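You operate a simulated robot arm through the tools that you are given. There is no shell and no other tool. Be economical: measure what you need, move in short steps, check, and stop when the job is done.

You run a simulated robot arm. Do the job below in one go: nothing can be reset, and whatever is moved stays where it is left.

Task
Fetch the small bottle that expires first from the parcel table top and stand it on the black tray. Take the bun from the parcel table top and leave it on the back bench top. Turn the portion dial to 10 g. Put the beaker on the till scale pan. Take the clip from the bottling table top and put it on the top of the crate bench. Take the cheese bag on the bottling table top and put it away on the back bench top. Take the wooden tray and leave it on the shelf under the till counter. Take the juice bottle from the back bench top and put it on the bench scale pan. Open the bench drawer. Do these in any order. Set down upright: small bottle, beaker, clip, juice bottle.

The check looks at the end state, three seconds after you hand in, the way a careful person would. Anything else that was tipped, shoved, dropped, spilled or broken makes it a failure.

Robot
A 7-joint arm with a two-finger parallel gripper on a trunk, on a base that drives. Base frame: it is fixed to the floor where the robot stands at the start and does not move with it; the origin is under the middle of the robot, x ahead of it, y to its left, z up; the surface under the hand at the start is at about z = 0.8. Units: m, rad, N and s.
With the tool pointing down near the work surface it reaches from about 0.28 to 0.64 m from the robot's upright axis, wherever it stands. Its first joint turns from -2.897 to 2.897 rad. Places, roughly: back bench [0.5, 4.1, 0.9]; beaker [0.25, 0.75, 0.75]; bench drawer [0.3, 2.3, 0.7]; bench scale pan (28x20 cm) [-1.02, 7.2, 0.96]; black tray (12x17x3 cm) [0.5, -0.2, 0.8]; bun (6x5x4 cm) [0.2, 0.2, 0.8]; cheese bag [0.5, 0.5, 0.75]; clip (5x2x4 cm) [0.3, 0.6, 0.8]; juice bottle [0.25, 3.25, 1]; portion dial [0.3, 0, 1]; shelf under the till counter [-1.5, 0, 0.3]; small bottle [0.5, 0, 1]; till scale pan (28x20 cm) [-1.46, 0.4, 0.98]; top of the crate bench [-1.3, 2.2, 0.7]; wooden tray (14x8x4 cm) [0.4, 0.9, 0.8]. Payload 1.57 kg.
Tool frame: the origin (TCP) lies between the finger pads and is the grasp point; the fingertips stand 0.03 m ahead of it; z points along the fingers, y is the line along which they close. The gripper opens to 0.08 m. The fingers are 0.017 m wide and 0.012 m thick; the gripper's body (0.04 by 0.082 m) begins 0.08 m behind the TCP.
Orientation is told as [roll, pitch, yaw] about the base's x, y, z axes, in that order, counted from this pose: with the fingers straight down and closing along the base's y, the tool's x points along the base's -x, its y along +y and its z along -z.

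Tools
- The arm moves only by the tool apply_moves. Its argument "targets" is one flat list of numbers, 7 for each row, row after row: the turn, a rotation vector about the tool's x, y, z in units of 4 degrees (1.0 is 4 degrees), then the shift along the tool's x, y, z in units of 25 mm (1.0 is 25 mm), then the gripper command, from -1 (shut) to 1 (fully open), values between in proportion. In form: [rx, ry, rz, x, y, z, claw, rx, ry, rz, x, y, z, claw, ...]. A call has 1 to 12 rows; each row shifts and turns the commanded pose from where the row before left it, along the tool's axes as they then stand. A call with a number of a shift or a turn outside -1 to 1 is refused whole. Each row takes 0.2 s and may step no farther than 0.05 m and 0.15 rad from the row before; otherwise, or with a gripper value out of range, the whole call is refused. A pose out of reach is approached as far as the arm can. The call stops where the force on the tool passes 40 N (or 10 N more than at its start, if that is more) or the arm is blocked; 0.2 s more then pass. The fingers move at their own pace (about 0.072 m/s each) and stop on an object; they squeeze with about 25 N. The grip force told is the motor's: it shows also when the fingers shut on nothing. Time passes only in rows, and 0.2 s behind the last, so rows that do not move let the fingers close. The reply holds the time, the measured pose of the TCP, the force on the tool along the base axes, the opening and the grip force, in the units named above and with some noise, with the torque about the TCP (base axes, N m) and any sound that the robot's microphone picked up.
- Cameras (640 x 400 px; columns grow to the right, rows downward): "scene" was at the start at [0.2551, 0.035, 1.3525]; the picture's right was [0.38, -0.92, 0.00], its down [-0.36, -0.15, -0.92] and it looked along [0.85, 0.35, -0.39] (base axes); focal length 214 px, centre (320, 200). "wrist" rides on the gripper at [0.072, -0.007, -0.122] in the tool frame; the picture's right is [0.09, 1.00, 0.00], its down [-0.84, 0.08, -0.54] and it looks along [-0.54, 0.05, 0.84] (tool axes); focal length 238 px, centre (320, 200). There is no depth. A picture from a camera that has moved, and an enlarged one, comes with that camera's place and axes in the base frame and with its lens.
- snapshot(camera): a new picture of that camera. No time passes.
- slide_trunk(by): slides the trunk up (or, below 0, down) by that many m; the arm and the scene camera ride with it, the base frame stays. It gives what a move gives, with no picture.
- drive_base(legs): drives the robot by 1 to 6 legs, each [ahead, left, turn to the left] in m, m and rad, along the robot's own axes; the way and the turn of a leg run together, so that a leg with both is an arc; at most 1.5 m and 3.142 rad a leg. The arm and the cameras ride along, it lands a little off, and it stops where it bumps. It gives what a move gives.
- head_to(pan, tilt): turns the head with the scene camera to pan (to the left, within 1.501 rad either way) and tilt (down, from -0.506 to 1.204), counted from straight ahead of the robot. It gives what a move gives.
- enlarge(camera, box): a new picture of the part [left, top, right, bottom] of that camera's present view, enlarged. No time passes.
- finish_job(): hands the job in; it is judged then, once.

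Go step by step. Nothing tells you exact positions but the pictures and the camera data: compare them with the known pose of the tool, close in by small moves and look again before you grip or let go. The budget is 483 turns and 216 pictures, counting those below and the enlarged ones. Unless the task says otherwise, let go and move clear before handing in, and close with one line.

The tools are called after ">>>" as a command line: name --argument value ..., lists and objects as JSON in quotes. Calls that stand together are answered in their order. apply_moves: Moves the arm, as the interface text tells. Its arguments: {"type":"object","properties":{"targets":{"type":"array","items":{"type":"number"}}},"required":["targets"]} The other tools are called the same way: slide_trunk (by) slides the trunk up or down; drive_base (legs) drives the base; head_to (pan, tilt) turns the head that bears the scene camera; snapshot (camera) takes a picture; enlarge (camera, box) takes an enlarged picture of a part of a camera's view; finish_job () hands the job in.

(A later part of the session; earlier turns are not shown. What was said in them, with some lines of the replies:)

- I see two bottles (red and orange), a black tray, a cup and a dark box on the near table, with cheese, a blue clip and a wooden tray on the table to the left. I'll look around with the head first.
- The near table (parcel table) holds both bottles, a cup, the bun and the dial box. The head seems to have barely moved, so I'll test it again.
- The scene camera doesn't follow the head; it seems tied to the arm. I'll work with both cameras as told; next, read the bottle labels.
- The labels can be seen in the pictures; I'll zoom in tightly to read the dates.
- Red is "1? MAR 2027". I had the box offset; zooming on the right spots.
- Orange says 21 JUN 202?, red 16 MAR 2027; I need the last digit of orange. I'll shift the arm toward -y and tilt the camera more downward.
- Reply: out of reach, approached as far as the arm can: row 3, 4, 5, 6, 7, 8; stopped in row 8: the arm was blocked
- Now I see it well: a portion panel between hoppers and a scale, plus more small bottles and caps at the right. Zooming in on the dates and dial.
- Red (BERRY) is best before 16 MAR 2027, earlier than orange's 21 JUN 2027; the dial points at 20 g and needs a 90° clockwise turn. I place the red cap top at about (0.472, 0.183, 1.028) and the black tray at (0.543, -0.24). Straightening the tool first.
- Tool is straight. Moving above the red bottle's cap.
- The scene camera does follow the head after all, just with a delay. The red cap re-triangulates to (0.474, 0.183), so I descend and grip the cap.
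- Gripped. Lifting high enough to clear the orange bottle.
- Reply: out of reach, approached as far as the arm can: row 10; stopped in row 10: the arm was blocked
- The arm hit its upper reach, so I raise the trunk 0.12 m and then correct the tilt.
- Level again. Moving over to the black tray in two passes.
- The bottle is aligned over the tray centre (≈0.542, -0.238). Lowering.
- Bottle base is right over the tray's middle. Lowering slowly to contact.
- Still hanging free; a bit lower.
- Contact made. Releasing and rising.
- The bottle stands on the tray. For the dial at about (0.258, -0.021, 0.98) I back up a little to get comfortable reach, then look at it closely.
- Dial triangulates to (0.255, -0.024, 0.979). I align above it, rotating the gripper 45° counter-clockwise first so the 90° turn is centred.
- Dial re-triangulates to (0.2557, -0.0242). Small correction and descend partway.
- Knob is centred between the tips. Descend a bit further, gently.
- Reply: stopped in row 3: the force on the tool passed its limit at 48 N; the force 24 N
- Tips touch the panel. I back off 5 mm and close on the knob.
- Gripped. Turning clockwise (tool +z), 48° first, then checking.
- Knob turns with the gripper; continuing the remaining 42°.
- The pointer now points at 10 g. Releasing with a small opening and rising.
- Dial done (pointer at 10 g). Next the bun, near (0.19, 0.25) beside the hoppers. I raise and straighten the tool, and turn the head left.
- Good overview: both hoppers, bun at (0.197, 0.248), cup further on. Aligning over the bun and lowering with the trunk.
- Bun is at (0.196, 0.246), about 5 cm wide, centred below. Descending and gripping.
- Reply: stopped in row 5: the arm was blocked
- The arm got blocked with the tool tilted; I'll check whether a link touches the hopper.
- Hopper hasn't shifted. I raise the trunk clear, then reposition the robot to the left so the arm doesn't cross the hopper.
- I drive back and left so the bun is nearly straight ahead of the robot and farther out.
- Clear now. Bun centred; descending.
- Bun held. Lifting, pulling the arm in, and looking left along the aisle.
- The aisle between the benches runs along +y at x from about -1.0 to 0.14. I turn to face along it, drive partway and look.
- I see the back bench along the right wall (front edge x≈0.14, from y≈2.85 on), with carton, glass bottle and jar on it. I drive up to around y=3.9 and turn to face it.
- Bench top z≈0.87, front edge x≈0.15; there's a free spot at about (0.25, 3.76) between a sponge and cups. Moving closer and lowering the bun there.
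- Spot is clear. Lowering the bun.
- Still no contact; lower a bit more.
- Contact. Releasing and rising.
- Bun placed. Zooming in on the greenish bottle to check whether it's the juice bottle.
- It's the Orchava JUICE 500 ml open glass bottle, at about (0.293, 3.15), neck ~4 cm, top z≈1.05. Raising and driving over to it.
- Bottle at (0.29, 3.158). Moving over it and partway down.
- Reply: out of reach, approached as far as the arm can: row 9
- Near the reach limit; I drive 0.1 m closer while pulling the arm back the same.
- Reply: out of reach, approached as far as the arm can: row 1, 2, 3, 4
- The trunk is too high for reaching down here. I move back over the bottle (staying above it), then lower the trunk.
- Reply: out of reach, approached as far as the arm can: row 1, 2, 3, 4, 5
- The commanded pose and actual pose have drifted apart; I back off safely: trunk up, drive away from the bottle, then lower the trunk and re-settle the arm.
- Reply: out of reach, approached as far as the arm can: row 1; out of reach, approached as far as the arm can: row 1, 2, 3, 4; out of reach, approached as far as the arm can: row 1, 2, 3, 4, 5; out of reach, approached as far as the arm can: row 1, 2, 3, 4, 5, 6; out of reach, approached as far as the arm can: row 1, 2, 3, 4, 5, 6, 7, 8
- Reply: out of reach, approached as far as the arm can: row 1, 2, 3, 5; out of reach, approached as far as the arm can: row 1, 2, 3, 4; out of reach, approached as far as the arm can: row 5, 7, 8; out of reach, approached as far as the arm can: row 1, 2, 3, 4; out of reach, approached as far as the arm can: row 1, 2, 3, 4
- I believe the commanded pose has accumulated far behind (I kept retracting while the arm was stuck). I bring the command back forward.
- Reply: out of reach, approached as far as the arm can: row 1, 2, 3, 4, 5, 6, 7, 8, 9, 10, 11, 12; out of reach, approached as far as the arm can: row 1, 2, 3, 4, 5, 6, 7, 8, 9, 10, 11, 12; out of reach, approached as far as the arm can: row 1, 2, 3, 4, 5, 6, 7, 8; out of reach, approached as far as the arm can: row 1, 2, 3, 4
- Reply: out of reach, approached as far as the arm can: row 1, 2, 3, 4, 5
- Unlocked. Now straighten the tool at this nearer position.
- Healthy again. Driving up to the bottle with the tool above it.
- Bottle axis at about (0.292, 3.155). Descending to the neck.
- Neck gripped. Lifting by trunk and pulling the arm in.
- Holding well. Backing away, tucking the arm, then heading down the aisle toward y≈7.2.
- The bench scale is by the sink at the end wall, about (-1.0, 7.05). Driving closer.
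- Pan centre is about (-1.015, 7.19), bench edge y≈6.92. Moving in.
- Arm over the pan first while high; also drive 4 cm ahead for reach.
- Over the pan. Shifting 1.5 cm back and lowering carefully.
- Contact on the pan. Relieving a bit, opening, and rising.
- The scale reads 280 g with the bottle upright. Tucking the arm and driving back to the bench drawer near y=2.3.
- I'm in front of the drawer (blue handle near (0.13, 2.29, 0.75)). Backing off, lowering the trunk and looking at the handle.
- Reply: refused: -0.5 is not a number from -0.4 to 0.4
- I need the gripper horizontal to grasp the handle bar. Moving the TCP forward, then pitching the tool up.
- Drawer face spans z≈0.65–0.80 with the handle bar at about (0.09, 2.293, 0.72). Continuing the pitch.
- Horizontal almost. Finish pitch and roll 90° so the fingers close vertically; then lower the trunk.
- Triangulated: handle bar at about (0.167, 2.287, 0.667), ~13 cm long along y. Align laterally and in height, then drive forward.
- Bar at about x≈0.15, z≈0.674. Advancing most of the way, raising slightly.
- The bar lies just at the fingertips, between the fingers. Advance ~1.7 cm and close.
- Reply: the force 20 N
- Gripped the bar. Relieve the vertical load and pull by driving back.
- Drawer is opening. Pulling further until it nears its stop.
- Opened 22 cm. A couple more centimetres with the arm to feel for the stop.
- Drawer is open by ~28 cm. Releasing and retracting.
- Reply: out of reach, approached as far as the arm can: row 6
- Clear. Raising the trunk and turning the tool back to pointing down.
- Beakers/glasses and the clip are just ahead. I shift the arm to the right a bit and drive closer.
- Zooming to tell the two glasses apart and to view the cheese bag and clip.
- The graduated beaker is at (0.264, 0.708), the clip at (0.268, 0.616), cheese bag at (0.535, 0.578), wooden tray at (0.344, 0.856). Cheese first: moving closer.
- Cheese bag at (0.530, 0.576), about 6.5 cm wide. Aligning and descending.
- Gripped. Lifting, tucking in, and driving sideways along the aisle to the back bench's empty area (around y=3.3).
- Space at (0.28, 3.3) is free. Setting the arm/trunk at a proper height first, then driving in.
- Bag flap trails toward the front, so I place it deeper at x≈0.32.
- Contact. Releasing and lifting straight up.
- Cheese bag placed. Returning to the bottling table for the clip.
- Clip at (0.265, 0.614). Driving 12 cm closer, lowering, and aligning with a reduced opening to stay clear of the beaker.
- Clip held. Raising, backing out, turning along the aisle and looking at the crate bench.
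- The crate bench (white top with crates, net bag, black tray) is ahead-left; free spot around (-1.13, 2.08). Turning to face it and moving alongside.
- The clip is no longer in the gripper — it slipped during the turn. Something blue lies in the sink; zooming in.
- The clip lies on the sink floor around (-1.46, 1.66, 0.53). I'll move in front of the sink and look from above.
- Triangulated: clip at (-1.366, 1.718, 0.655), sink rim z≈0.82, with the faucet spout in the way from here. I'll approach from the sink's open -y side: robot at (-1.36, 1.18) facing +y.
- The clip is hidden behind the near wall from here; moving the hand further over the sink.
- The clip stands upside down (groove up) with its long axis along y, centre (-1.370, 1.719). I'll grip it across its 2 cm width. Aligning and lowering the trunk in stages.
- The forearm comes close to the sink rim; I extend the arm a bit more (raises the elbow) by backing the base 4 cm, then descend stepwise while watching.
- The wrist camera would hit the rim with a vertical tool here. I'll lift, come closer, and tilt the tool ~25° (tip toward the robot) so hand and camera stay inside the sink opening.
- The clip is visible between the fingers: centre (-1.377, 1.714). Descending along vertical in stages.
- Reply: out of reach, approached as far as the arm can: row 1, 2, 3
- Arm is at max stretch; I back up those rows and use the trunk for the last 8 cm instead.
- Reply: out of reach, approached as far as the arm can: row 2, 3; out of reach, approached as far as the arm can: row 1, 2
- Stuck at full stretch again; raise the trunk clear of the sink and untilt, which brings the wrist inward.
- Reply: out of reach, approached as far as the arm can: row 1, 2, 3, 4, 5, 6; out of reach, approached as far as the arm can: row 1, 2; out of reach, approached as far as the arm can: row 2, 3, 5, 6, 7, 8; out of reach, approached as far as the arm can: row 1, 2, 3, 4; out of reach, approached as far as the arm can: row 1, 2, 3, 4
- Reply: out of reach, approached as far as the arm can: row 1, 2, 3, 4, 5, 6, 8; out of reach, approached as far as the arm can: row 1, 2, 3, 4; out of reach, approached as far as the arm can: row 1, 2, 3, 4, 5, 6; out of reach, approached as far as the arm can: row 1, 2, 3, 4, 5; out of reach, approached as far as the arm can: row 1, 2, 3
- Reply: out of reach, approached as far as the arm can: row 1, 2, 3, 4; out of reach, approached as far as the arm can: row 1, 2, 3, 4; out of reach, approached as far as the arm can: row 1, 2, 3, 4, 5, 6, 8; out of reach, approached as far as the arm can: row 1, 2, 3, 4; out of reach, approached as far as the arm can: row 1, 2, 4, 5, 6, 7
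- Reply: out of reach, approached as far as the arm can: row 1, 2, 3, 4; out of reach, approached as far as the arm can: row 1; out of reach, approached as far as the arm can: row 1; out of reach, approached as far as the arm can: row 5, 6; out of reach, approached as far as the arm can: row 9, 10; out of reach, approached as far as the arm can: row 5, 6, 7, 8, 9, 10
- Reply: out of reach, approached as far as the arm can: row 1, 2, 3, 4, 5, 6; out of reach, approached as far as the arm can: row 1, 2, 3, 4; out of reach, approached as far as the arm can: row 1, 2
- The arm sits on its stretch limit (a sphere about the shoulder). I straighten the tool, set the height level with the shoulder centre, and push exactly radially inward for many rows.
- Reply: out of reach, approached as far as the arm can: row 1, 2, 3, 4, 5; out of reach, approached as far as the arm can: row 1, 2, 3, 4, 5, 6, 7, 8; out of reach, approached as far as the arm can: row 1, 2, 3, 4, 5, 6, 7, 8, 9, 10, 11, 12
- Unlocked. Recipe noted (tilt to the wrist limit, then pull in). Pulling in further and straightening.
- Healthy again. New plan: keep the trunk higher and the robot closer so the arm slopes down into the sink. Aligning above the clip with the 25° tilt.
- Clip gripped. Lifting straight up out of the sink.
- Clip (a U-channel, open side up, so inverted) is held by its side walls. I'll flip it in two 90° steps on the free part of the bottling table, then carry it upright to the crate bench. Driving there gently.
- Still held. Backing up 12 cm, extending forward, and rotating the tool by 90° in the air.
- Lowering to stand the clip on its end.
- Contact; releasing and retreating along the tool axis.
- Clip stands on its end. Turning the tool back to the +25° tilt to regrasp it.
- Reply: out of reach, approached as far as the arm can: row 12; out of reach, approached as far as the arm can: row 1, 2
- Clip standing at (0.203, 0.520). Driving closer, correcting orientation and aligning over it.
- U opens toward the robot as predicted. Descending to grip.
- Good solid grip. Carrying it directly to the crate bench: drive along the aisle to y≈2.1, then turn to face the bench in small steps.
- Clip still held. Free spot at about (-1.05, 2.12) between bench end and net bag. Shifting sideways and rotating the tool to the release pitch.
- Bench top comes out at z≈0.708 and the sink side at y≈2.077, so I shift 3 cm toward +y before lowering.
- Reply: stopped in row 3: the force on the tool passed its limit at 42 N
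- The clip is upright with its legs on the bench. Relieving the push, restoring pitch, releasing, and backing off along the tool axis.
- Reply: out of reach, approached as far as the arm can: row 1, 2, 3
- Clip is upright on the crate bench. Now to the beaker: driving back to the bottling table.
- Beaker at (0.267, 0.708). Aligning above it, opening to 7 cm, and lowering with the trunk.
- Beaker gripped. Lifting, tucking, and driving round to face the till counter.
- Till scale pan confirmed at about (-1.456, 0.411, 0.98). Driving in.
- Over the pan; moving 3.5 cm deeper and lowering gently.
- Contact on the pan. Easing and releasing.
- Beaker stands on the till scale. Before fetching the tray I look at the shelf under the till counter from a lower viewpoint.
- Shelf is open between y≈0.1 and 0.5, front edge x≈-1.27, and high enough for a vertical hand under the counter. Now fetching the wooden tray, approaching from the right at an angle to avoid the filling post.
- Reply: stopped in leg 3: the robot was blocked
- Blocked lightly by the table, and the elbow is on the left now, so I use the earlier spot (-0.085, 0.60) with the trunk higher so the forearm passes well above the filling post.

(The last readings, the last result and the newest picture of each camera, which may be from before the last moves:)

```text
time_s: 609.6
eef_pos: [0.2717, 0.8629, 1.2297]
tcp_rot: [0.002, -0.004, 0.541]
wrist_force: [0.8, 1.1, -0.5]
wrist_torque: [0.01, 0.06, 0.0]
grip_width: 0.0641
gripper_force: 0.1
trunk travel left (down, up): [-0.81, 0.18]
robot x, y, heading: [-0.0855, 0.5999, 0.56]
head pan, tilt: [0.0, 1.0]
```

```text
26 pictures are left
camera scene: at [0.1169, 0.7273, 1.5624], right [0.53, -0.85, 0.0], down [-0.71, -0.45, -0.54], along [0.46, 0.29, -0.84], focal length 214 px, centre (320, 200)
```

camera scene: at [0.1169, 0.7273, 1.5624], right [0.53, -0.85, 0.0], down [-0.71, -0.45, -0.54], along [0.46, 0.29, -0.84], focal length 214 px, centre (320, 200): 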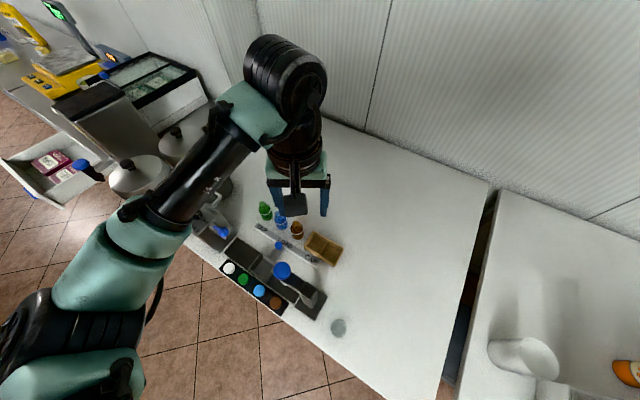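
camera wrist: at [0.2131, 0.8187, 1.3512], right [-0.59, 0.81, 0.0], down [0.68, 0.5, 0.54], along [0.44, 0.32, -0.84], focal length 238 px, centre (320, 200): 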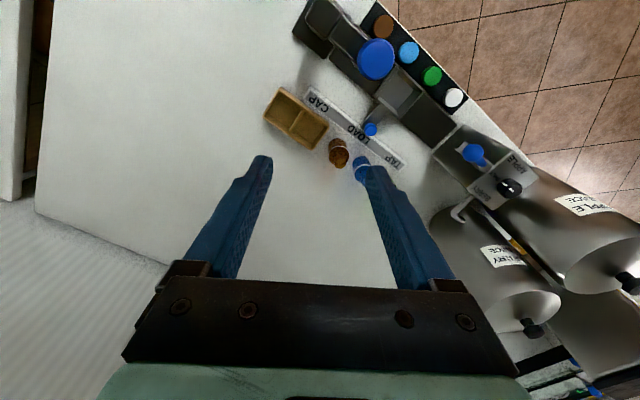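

Tray centre (0.349, 0.856), long axis along y, divider in the middle. Squaring the gripper to yaw 0 and moving over the divider.

>>> apply_moves --targets '[0, 0, 0.97, 0, 0, 0, 0.25, 0, 0, 0.97, 0, 0, 0, 0.25, 0, 0, 0.97, 0, 0, 0, 0.25, 0, 0, 0.97, 0, 0, 0, 0.25, 0, 0, 0.97, 0, 0, 0, 0.25, 0, 0, 0.97, 0, 0, 0, 0.25, 0, 0, 0.97, 0, 0, 0, 0.25, 0, 0, 0.97, 0, 0, 0, 0.25, 0, 0, 0, -1, -0.1, 0, 0.25, 0, 0, 0, -1, -0.1, 0, 0.25, 0, 0, 0, -1, -0.1, 0, 0.25]'

>>> slide_trunk --by -0.07

>>> apply_moves --targets '[0, 0, 0, 0, 0, 1, 0.25, 0, 0, 0, 0, 0, 1, 0.25, 0, 0, 0, 0, 0, 1, 0.25, 0, 0, 0, 0, 0, 1, 0.25, 0, 0, 0, 0, 0, 1, 0.25, 0, 0, 0, 0, 0, 1, 0.25, 0, 0, 0, 0, 0, 1, 0.25, 0, 0, 0, 0, 0, 1, 0.25]'

>>> snapshot --camera "wrist"

>>> snapshot --camera "scene"

```text
time_s: 612.0
eef_pos: [0.3478, 0.8534, 1.2311]
tcp_rot: [0.001, 0.001, 0.001]
wrist_force: [0.7, 0.0, -0.2]
wrist_torque: [0.02, 0.03, 0.04]
grip_width: 0.0498
gripper_force: 0.1
trunk travel left (down, up): [-0.81, 0.18]
robot x, y, heading: [-0.088, 0.5998, 0.56]
head pan, tilt: [0.0, 1.0]
```

```text
time_s: 613.0
eef_pos: [0.346, 0.8541, 1.1631]
tcp_rot: [0.004, 0.0, 0.0]
wrist_force: [-0.5, -0.4, 0.5]
wrist_torque: [0.02, -0.06, 0.02]
grip_width: 0.05
gripper_force: 0.2
trunk travel left (down, up): [-0.74, 0.25]
robot x, y, heading: [-0.0858, 0.6001, 0.558]
head pan, tilt: [0.0, 1.0]
```

```text
time_s: 614.9
eef_pos: [0.3453, 0.8539, 0.9622]
tcp_rot: [0.003, -0.001, 0.001]
wrist_force: [0.8, 0.1, 0.3]
wrist_torque: [-0.01, 0.02, -0.03]
grip_width: 0.0498
gripper_force: 0.0
trunk travel left (down, up): [-0.74, 0.25]
robot x, y, heading: [-0.0869, 0.5975, 0.566]
head pan, tilt: [0.0, 1.0]
```

```text
25 pictures are left
camera wrist: at [0.2732, 0.8473, 1.0833], right [-0.09, 1.0, 0.0], down [0.84, 0.08, 0.54], along [0.54, 0.05, -0.84], focal length 238 px, centre (320, 200)
```

wrist: 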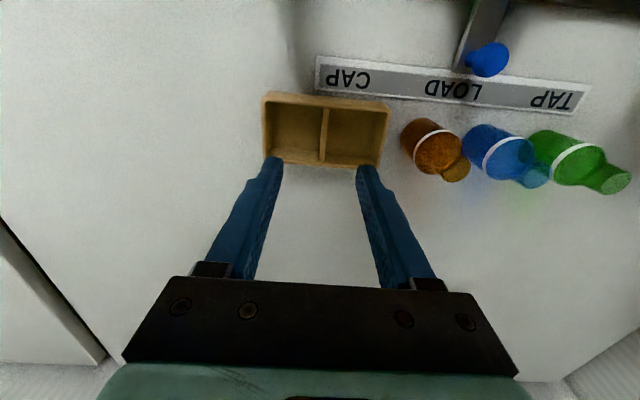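

```text
24 pictures are left
camera scene: at [0.1171, 0.7275, 1.4924], right [0.53, -0.85, 0.0], down [-0.71, -0.45, -0.54], along [0.46, 0.29, -0.84], focal length 214 px, centre (320, 200)
```

scene: 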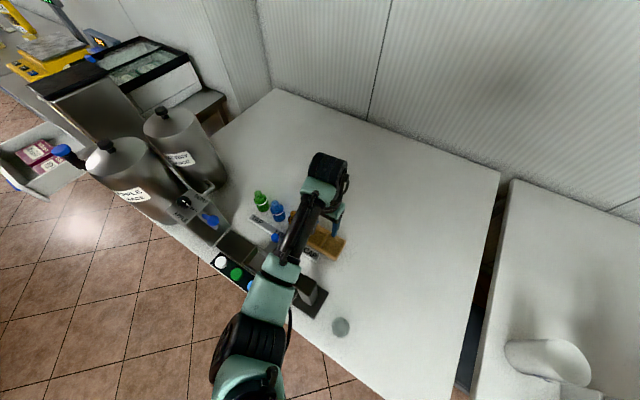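

>>> slide_trunk --by 0.06

>>> apply_moves --targets '[0, 0, 0, -0.2, 0.22, 1, 0.25, 0, 0, 0, 0, 0, 1, 0.25, 0, 0, 0, 0, 0, 1, 0.25, 0, 0, 0, 0, 0, 1, 0.25, 0, 0, 0, 0, 0, 1, 0.25, 0, 0, 0, 0, 0, 1, 0.25]'

>>> snapshot --camera "wrist"

```text
time_s: 615.9
eef_pos: [0.345, 0.854, 1.0233]
tcp_rot: [0.001, -0.003, 0.0]
wrist_force: [-0.5, 0.2, 0.1]
wrist_torque: [0.02, 0.03, -0.01]
grip_width: 0.0499
gripper_force: 0.1
trunk travel left (down, up): [-0.8, 0.19]
robot x, y, heading: [-0.0856, 0.5999, 0.563]
head pan, tilt: [0.0, 1.0]
```

```text
time_s: 617.2
eef_pos: [0.3506, 0.8585, 0.8727]
tcp_rot: [0.002, -0.002, -0.001]
wrist_force: [-0.2, 0.1, -0.4]
wrist_torque: [0.01, 0.0, 0.0]
grip_width: 0.0502
gripper_force: 0.0
trunk travel left (down, up): [-0.8, 0.19]
robot x, y, heading: [-0.0859, 0.5998, 0.562]
head pan, tilt: [0.0, 1.0]
```

```text
23 pictures are left
camera wrist: at [0.2792, 0.8516, 0.994], right [-0.09, 1.0, 0.0], down [0.84, 0.08, 0.54], along [0.54, 0.05, -0.84], focal length 238 px, centre (320, 200)
```

wrist: 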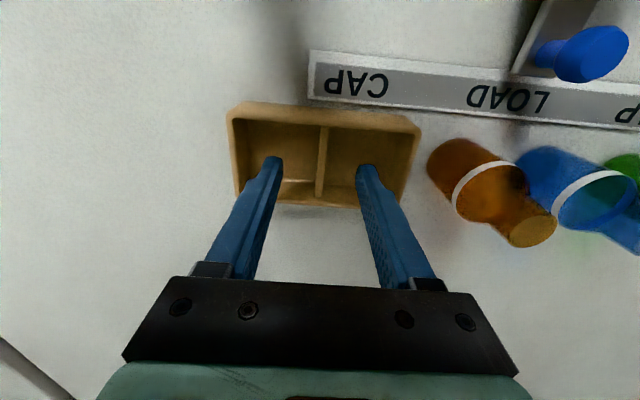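

Fingers straddle the divider. Final descent and grip.

>>> apply_moves --targets '[0, 0, 0, -0.05, 0, 0.6, 0.25, 0, 0, 0, 0, 0, 0.35, 0.25, 0, 0, 0, 0, 0, 0.15, 0.25, 0, 0, 0, 0, 0, 0, -1, 0, 0, 0, 0, 0, 0, -1, 0, 0, 0, 0, 0, 0, -1, 0, 0, 0, 0, 0, 0, -1]'

>>> snapshot --camera "wrist"

```text
time_s: 618.9
eef_pos: [0.3504, 0.8601, 0.8447]
tcp_rot: [0.003, 0.0, 0.0]
wrist_force: [-0.1, -0.5, -0.8]
wrist_torque: [-0.02, 0.03, 0.04]
grip_width: 0.0057
gripper_force: 24.6
trunk travel left (down, up): [-0.8, 0.19]
robot x, y, heading: [-0.0828, 0.6014, 0.566]
head pan, tilt: [0.0, 1.0]
```

```text
22 pictures are left
camera wrist: at [0.2796, 0.8526, 0.9654], right [-0.09, 1.0, 0.0], down [0.84, 0.08, 0.54], along [0.54, 0.05, -0.84], focal length 238 px, centre (320, 200)
```

wrist: 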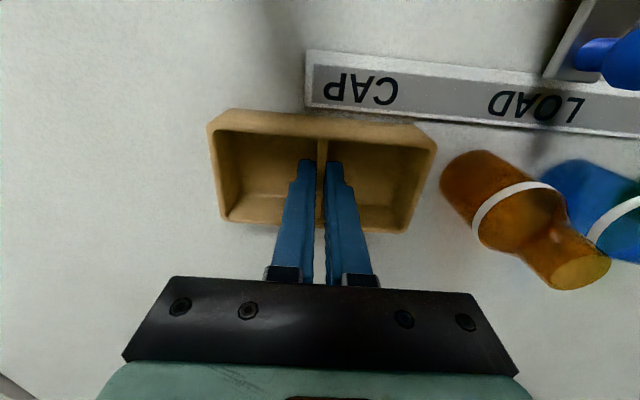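

Divider gripped. Lifting straight up.

>>> apply_moves --targets '[0, 0, 0, 0, 0, -0.6, -1, 0, 0, 0, 0, 0, -1, -1, 0, 0, 0, 0, 0, -1, -1, 0, 0, 0, 0, 0, -1, -1, 0, 0, 0, 0, 0, -1, -1, 0, 0, 0, 0, 0, -1, -1, 0, 0, 0, 0, 0, -1, -1, 0, 0, 0, 0, 0, -1, -1, 0, 0, 0, 0, 0, -1, -1, 0, 0, 0, 0, 0, -1, -1, 0, 0, 0, 0, 0, -1, -1, 0, 0, 0, 0, 0, -1, -1]'

>>> snapshot --camera "wrist"

```text
time_s: 621.5
eef_pos: [0.349, 0.8593, 1.1369]
tcp_rot: [0.001, 0.0, -0.001]
wrist_force: [0.0, 0.8, -0.9]
wrist_torque: [-0.03, 0.02, -0.02]
grip_width: 0.0058
gripper_force: 25.2
trunk travel left (down, up): [-0.8, 0.19]
robot x, y, heading: [-0.0844, 0.6003, 0.562]
head pan, tilt: [0.0, 1.0]
```

```text
21 pictures are left
camera wrist: at [0.2779, 0.853, 1.2578], right [-0.09, 1.0, 0.0], down [0.84, 0.08, 0.54], along [0.54, 0.05, -0.84], focal length 238 px, centre (320, 200)
```

wrist: 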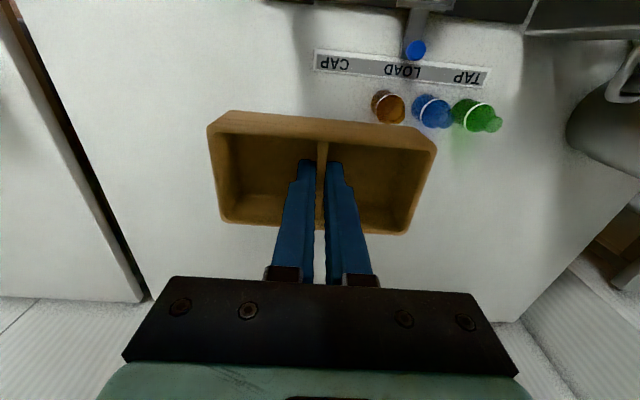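

Tray held level. Backing off and turning round to face the till counter at y≈0.2.

>>> drive_base --legs '[[-0.38, 0.24, 0], [0, 0, 0.65], [0, 0, 0.65], [0, 0, 0.64], [0, 0, 0.64], [0, 0.4, 0]]'

>>> apply_moves --targets '[0, 0, -1, 0.4, 0, 0, -1, 0, 0, -1, 0.4, 0, 0, -1, 0, 0, -1, 0.4, 0, 0, -1, 0, 0, -1, 0.4, 0, 0, -1, 0, 0, -1, 0.4, 0, 0, -1, 0, 0, -1, 0.4, 0, 0, -1, 0, 0, -1, 0.4, 0, 0, -1, 0, 0, -1, 0.4, 0, 0, -1]'

>>> snapshot --camera "wrist"

```text
time_s: 633.4
eef_pos: [-1.0252, 0.192, 1.1365]
tcp_rot: [0.002, -0.002, 2.628]
wrist_force: [0.5, 0.0, -2.3]
wrist_torque: [0.01, 0.0, -0.04]
grip_width: 0.0055
gripper_force: 24.6
trunk travel left (down, up): [-0.8, 0.19]
robot x, y, heading: [-0.5186, 0.2013, -3.096]
head pan, tilt: [0.0, 1.0]
```

```text
time_s: 635.1
eef_pos: [-0.9487, 0.1701, 1.1365]
tcp_rot: [0.002, -0.003, -3.097]
wrist_force: [-0.9, 0.8, -2.1]
wrist_torque: [-0.01, 0.02, -0.02]
grip_width: 0.0055
gripper_force: 25.2
trunk travel left (down, up): [-0.8, 0.19]
robot x, y, heading: [-0.5201, 0.2074, -3.095]
head pan, tilt: [0.0, 1.0]
```

```text
20 pictures are left
camera wrist: at [-0.8762, 0.1805, 1.2579], right [0.14, -0.99, 0.0], down [-0.83, -0.11, 0.54], along [-0.54, -0.08, -0.84], focal length 238 px, centre (320, 200)
```

wrist: 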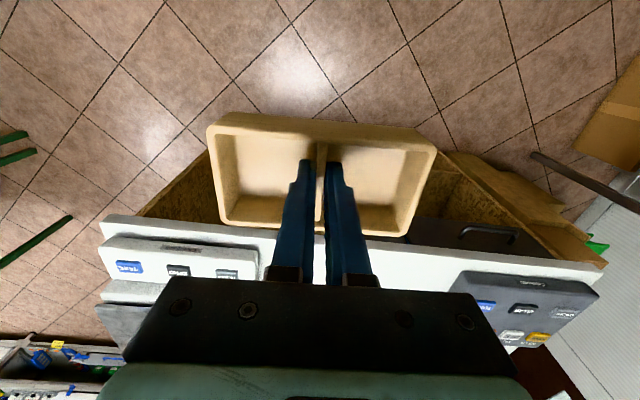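

Counter edge at x≈-1.17, drawer only for y<-0.05. Straightening the heading and lowering to shelf height in front of the counter.

>>> drive_base --legs '[[0, 0, -0.045]]'

>>> slide_trunk --by -0.4

>>> slide_trunk --by -0.34

>>> head_to --pan 0.0 --tilt 0.5

>>> snapshot --camera "scene"

>>> snapshot --camera "wrist"

```text
time_s: 636.0
eef_pos: [-0.9507, 0.1891, 1.1371]
tcp_rot: [0.001, -0.001, 3.142]
wrist_force: [-0.9, 1.1, -1.3]
wrist_torque: [0.03, -0.04, -0.02]
grip_width: 0.0053
gripper_force: 25.3
trunk travel left (down, up): [-0.8, 0.19]
robot x, y, heading: [-0.5217, 0.2043, -3.135]
head pan, tilt: [0.0, 1.0]
```

```text
time_s: 639.8
eef_pos: [-0.9503, 0.19, 0.7359]
tcp_rot: [0.002, -0.002, 3.142]
wrist_force: [0.5, 0.2, -1.6]
wrist_torque: [0.02, -0.01, -0.02]
grip_width: 0.0052
gripper_force: 24.8
trunk travel left (down, up): [-0.4, 0.59]
robot x, y, heading: [-0.5173, 0.2046, -3.14]
head pan, tilt: [0.0, 1.0]
```

```text
time_s: 643.1
eef_pos: [-0.9489, 0.1898, 0.3971]
tcp_rot: [0.002, -0.003, 3.141]
wrist_force: [-0.3, 0.1, -1.5]
wrist_torque: [0.01, 0.01, 0.01]
grip_width: 0.0054
gripper_force: 24.9
trunk travel left (down, up): [-0.06, 0.93]
robot x, y, heading: [-0.5176, 0.2053, -3.14]
head pan, tilt: [0.0, 1.0]
```

```text
time_s: 644.0
eef_pos: [-0.9503, 0.1896, 0.3977]
tcp_rot: [0.002, -0.002, 3.143]
wrist_force: [-1.1, -0.3, -1.7]
wrist_torque: [0.01, 0.01, -0.03]
grip_width: 0.0056
gripper_force: 25.4
trunk travel left (down, up): [-0.06, 0.93]
robot x, y, heading: [-0.5181, 0.2037, -3.141]
head pan, tilt: [0.0, 0.499]
```

```text
19 pictures are left
camera scene: at [-0.7801, 0.2028, 0.8534], right [0.0, 1.0, 0.0], down [0.48, 0.0, -0.88], along [-0.88, 0.0, -0.48], focal length 214 px, centre (320, 200)
```

scene: 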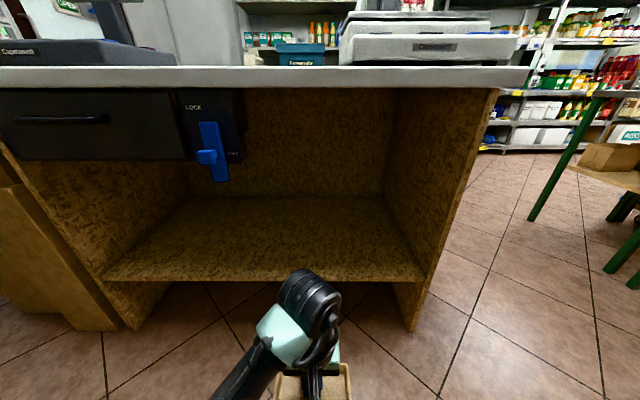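

```text
18 pictures are left
camera wrist: at [-0.8771, 0.1962, 0.5178], right [0.09, -1.0, 0.0], down [-0.84, -0.08, 0.54], along [-0.54, -0.05, -0.84], focal length 238 px, centre (320, 200)
```

wrist: 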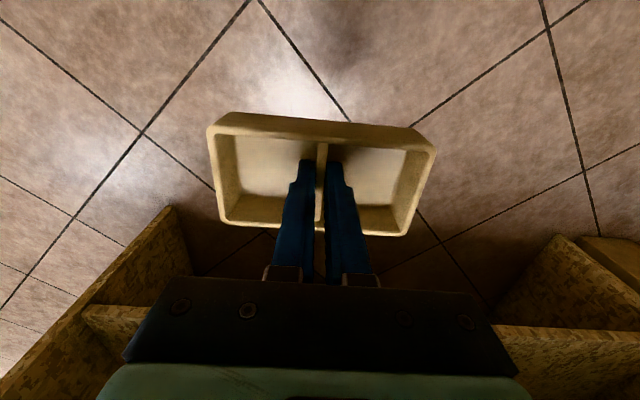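

Shelf front edge at about x=-1.30, top z≈0.26–0.30, clear. Driving in, then extending the arm under the counter.

>>> drive_base --legs '[[0.3, 0, 0]]'

>>> apply_moves --targets '[0, 0, 0, -0.95, -0.1, 0, -1, 0, 0, 0, -0.95, -0.1, 0, -1, 0, 0, 0, -0.95, -0.1, 0, -1, 0, 0, 0, -0.95, -0.1, 0, -1, 0, 0, 0, -0.95, -0.1, 0, -1, 0, 0, 0, -0.95, -0.1, 0, -1]'

>>> snapshot --camera "wrist"

>>> snapshot --camera "scene"

```text
time_s: 646.1
eef_pos: [-1.2567, 0.1895, 0.3963]
tcp_rot: [0.002, -0.003, 3.137]
wrist_force: [-0.7, 0.8, -1.6]
wrist_torque: [-0.02, -0.01, -0.01]
grip_width: 0.0057
gripper_force: 25.3
trunk travel left (down, up): [-0.06, 0.93]
robot x, y, heading: [-0.8247, 0.2065, -3.141]
head pan, tilt: [0.0, 0.499]
```

```text
time_s: 647.5
eef_pos: [-1.3998, 0.2092, 0.4]
tcp_rot: [0.001, -0.001, 3.138]
wrist_force: [0.8, -0.5, -1.0]
wrist_torque: [0.05, -0.01, 0.0]
grip_width: 0.0054
gripper_force: 24.7
trunk travel left (down, up): [-0.06, 0.93]
robot x, y, heading: [-0.822, 0.2033, -3.147]
head pan, tilt: [0.0, 0.499]
```

```text
17 pictures are left
camera wrist: at [-1.3261, 0.2148, 0.5208], right [0.09, -1.0, 0.0], down [-0.84, -0.07, 0.54], along [-0.54, -0.05, -0.84], focal length 238 px, centre (320, 200)
```

wrist: 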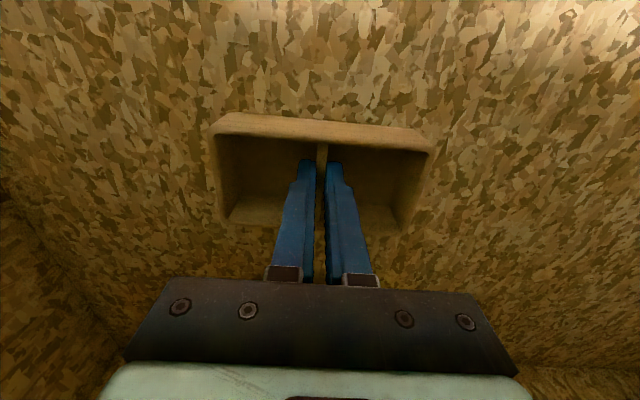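

```text
16 pictures are left
camera scene: at [-1.0864, 0.2031, 0.8534], right [0.0, 1.0, 0.0], down [0.48, 0.0, -0.88], along [-0.88, 0.0, -0.48], focal length 214 px, centre (320, 200)
```

scene: 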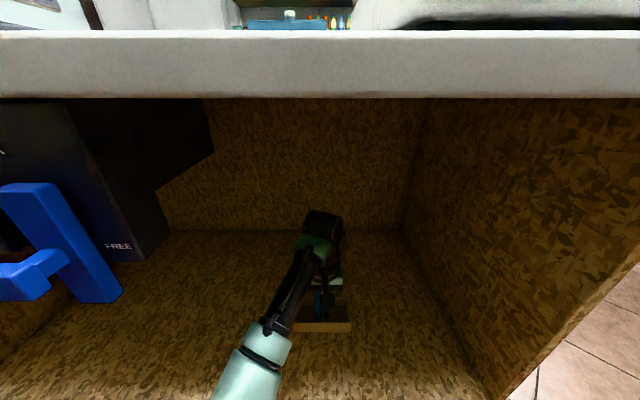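

Tray is over the shelf. Lowering until contact.

>>> apply_moves --targets '[0, 0, 0, 0, 0, 0.7, -1, 0, 0, 0, 0, 0, 0.7, -1, 0, 0, 0, 0, 0, 0.3, -1, 0, 0, 0, 0, 0, 0.2, -1, 0, 0, 0, 0, 0, 0.2, -1, 0, 0, 0, 0, 0, 0.2, -1]'

```text
time_s: 648.9
eef_pos: [-1.4017, 0.2056, 0.3447]
tcp_rot: [0.002, -0.005, 3.136]
wrist_force: [6.8, 2.0, 17.3]
wrist_torque: [0.07, -0.49, 0.05]
grip_width: 0.0057
gripper_force: 24.6
trunk travel left (down, up): [-0.06, 0.93]
robot x, y, heading: [-0.8241, 0.1982, -3.141]
head pan, tilt: [0.0, 0.499]
```

Contact at shelf height 0.30. Releasing slightly open and rising out of the tray.

>>> apply_moves --targets '[0, 0, 0, 0, 0, -0.1, -1, 0, 0, 0, 0, 0, 0, -0.5, 0, 0, 0, 0, 0, 0, -0.1, 0, 0, 0, 0, 0, 0, -0.1, 0, 0, 0, 0, 0, -0.6, -0.1, 0, 0, 0, 0, 0, -1, -0.1, 0, 0, 0, 0, 0, -1, -0.1]'

>>> snapshot --camera "wrist"

```text
time_s: 650.5
eef_pos: [-1.3977, 0.2057, 0.408]
tcp_rot: [0.001, -0.002, 3.139]
wrist_force: [0.6, -1.6, -0.3]
wrist_torque: [0.02, -0.02, -0.03]
grip_width: 0.036
gripper_force: 0.0
trunk travel left (down, up): [-0.06, 0.93]
robot x, y, heading: [-0.8234, 0.2075, -3.142]
head pan, tilt: [0.0, 0.499]
```

```text
15 pictures are left
camera wrist: at [-1.3248, 0.2125, 0.5283], right [0.09, -1.0, 0.0], down [-0.84, -0.07, 0.54], along [-0.54, -0.05, -0.84], focal length 238 px, centre (320, 200)
```

wrist: 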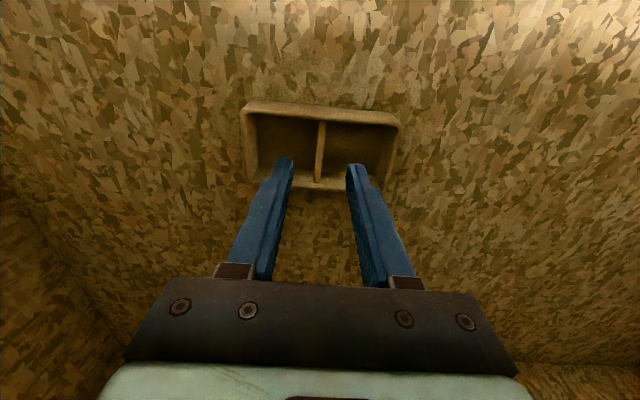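

Tray is on the shelf. Retreating from under the counter.

>>> apply_moves --targets '[0, 0, 0, 0, 0, -0.8, -0.1, 0, 0, 0, 1, 0, 0, -0.1, 0, 0, 0, 1, 0, 0, -0.1, 0, 0, 0, 1, 0, 0, -0.1, 0, 0, 0, 1, 0, 0, -0.1, 0, 0, 0, 1, 0, 0, -0.1, 0, 0, 0, 1, 0, 0, -0.1]'

>>> drive_base --legs '[[-0.35, 0, 0]]'

>>> slide_trunk --by 0.4

>>> slide_trunk --by 0.35

>>> head_to --pan -0.2 --tilt 0.55

>>> snapshot --camera "scene"

```text
time_s: 652.1
eef_pos: [-1.2481, 0.2058, 0.4255]
tcp_rot: [0.001, -0.001, 3.139]
wrist_force: [0.3, -0.4, -0.8]
wrist_torque: [0.03, -0.04, 0.0]
grip_width: 0.0363
gripper_force: 0.1
trunk travel left (down, up): [-0.06, 0.93]
robot x, y, heading: [-0.8256, 0.2026, -3.143]
head pan, tilt: [0.0, 0.499]
```

```text
time_s: 654.4
eef_pos: [-0.8885, 0.2051, 0.4269]
tcp_rot: [0.002, -0.001, 3.139]
wrist_force: [0.9, 1.2, -0.3]
wrist_torque: [0.02, 0.01, 0.0]
grip_width: 0.0357
gripper_force: 0.0
trunk travel left (down, up): [-0.06, 0.93]
robot x, y, heading: [-0.4638, 0.2049, -3.143]
head pan, tilt: [0.0, 0.499]
```

```text
time_s: 658.3
eef_pos: [-0.8888, 0.2048, 0.8258]
tcp_rot: [0.002, -0.001, 3.137]
wrist_force: [0.4, -0.1, -0.1]
wrist_torque: [-0.01, 0.01, 0.01]
grip_width: 0.0359
gripper_force: 0.0
trunk travel left (down, up): [-0.46, 0.53]
robot x, y, heading: [-0.4643, 0.2027, -3.14]
head pan, tilt: [0.0, 0.499]
```

```text
time_s: 661.7
eef_pos: [-0.889, 0.2064, 1.1758]
tcp_rot: [0.002, 0.0, 3.139]
wrist_force: [-0.5, 0.0, -0.4]
wrist_torque: [0.02, 0.02, -0.02]
grip_width: 0.0362
gripper_force: 0.0
trunk travel left (down, up): [-0.81, 0.18]
robot x, y, heading: [-0.4618, 0.2011, -3.141]
head pan, tilt: [0.0, 0.499]
```

```text
time_s: 662.4
eef_pos: [-0.8879, 0.2056, 1.1763]
tcp_rot: [0.002, -0.001, 3.137]
wrist_force: [0.7, 0.0, 0.6]
wrist_torque: [0.0, -0.01, -0.03]
grip_width: 0.036
gripper_force: 0.1
trunk travel left (down, up): [-0.81, 0.18]
robot x, y, heading: [-0.4627, 0.2052, -3.143]
head pan, tilt: [-0.201, 0.55]
```

```text
14 pictures are left
camera scene: at [-0.724, 0.221, 1.5989], right [0.2, 0.98, 0.0], down [0.51, -0.1, -0.85], along [-0.84, 0.17, -0.52], focal length 214 px, centre (320, 200)
```

scene: 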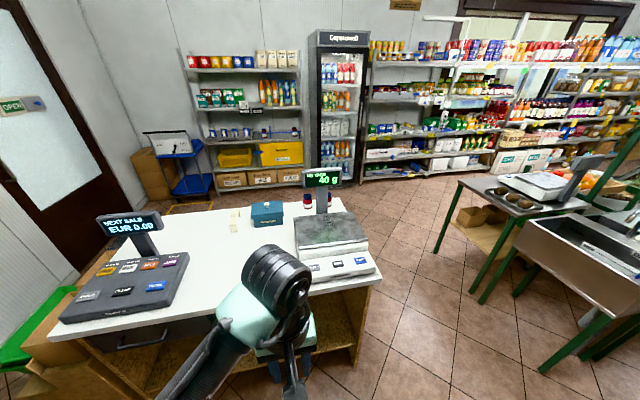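

Scale shows 40 g with the beaker. Turning round for a final check of both tables.

>>> drive_base --legs '[[0, 0, 1.57], [0, 0, 1.57]]'

>>> head_to --pan -0.1 --tilt 0.75

>>> snapshot --camera "scene"

```text
time_s: 670.5
eef_pos: [-0.0425, 0.2079, 1.1769]
tcp_rot: [0.003, -0.003, 0.01]
wrist_force: [0.0, 0.3, -0.1]
wrist_torque: [0.0, 0.0, 0.02]
grip_width: 0.036
gripper_force: 0.0
trunk travel left (down, up): [-0.81, 0.18]
robot x, y, heading: [-0.4625, 0.2034, 0.016]
head pan, tilt: [-0.201, 0.55]
```

```text
time_s: 671.2
eef_pos: [-0.043, 0.2079, 1.1759]
tcp_rot: [0.003, -0.002, 0.01]
wrist_force: [0.2, 0.2, 0.5]
wrist_torque: [0.01, 0.0, -0.02]
grip_width: 0.0359
gripper_force: 0.1
trunk travel left (down, up): [-0.81, 0.18]
robot x, y, heading: [-0.4658, 0.2038, 0.016]
head pan, tilt: [-0.099, 0.75]
```

```text
13 pictures are left
camera scene: at [-0.2133, 0.199, 1.5816], right [-0.08, -1.0, 0.0], down [-0.68, 0.06, -0.73], along [0.73, -0.06, -0.68], focal length 214 px, centre (320, 200)
```

scene: 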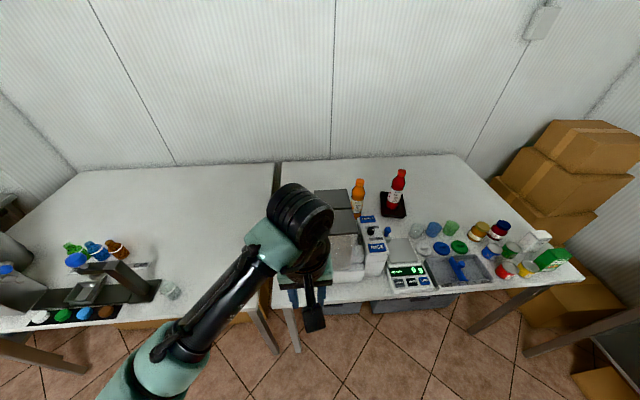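

>>> enlarge --camera "scene" --box '[350, 205, 440, 295]'

```text
4.44 times, centred on (395, 250) of scene
camera zoom: at [-0.2133, 0.199, 1.5816], right [-0.08, -1.0, 0.0], down [-0.68, 0.06, -0.73], along [0.73, -0.06, -0.68], focal length 953 px, centre (-13, -22)
```

zoom: 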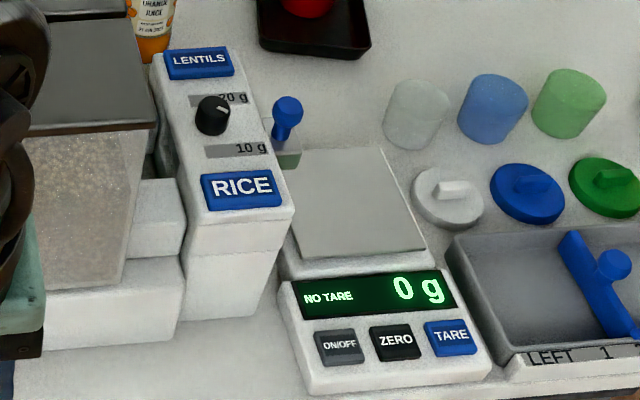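

Everything checks out: the pointer is at 10 g, the bottle is on the tray, and nothing looks disturbed. Handing in.

>>> finish_job

```text
The job is handed in.
```

All nine jobs are done and handed in. On the way to the crate bench the clip slipped from the gripper into the sink; I got it back and set it down upright. The robot base was also stopped once against something near the bottling table, and nothing looked moved afterwards.
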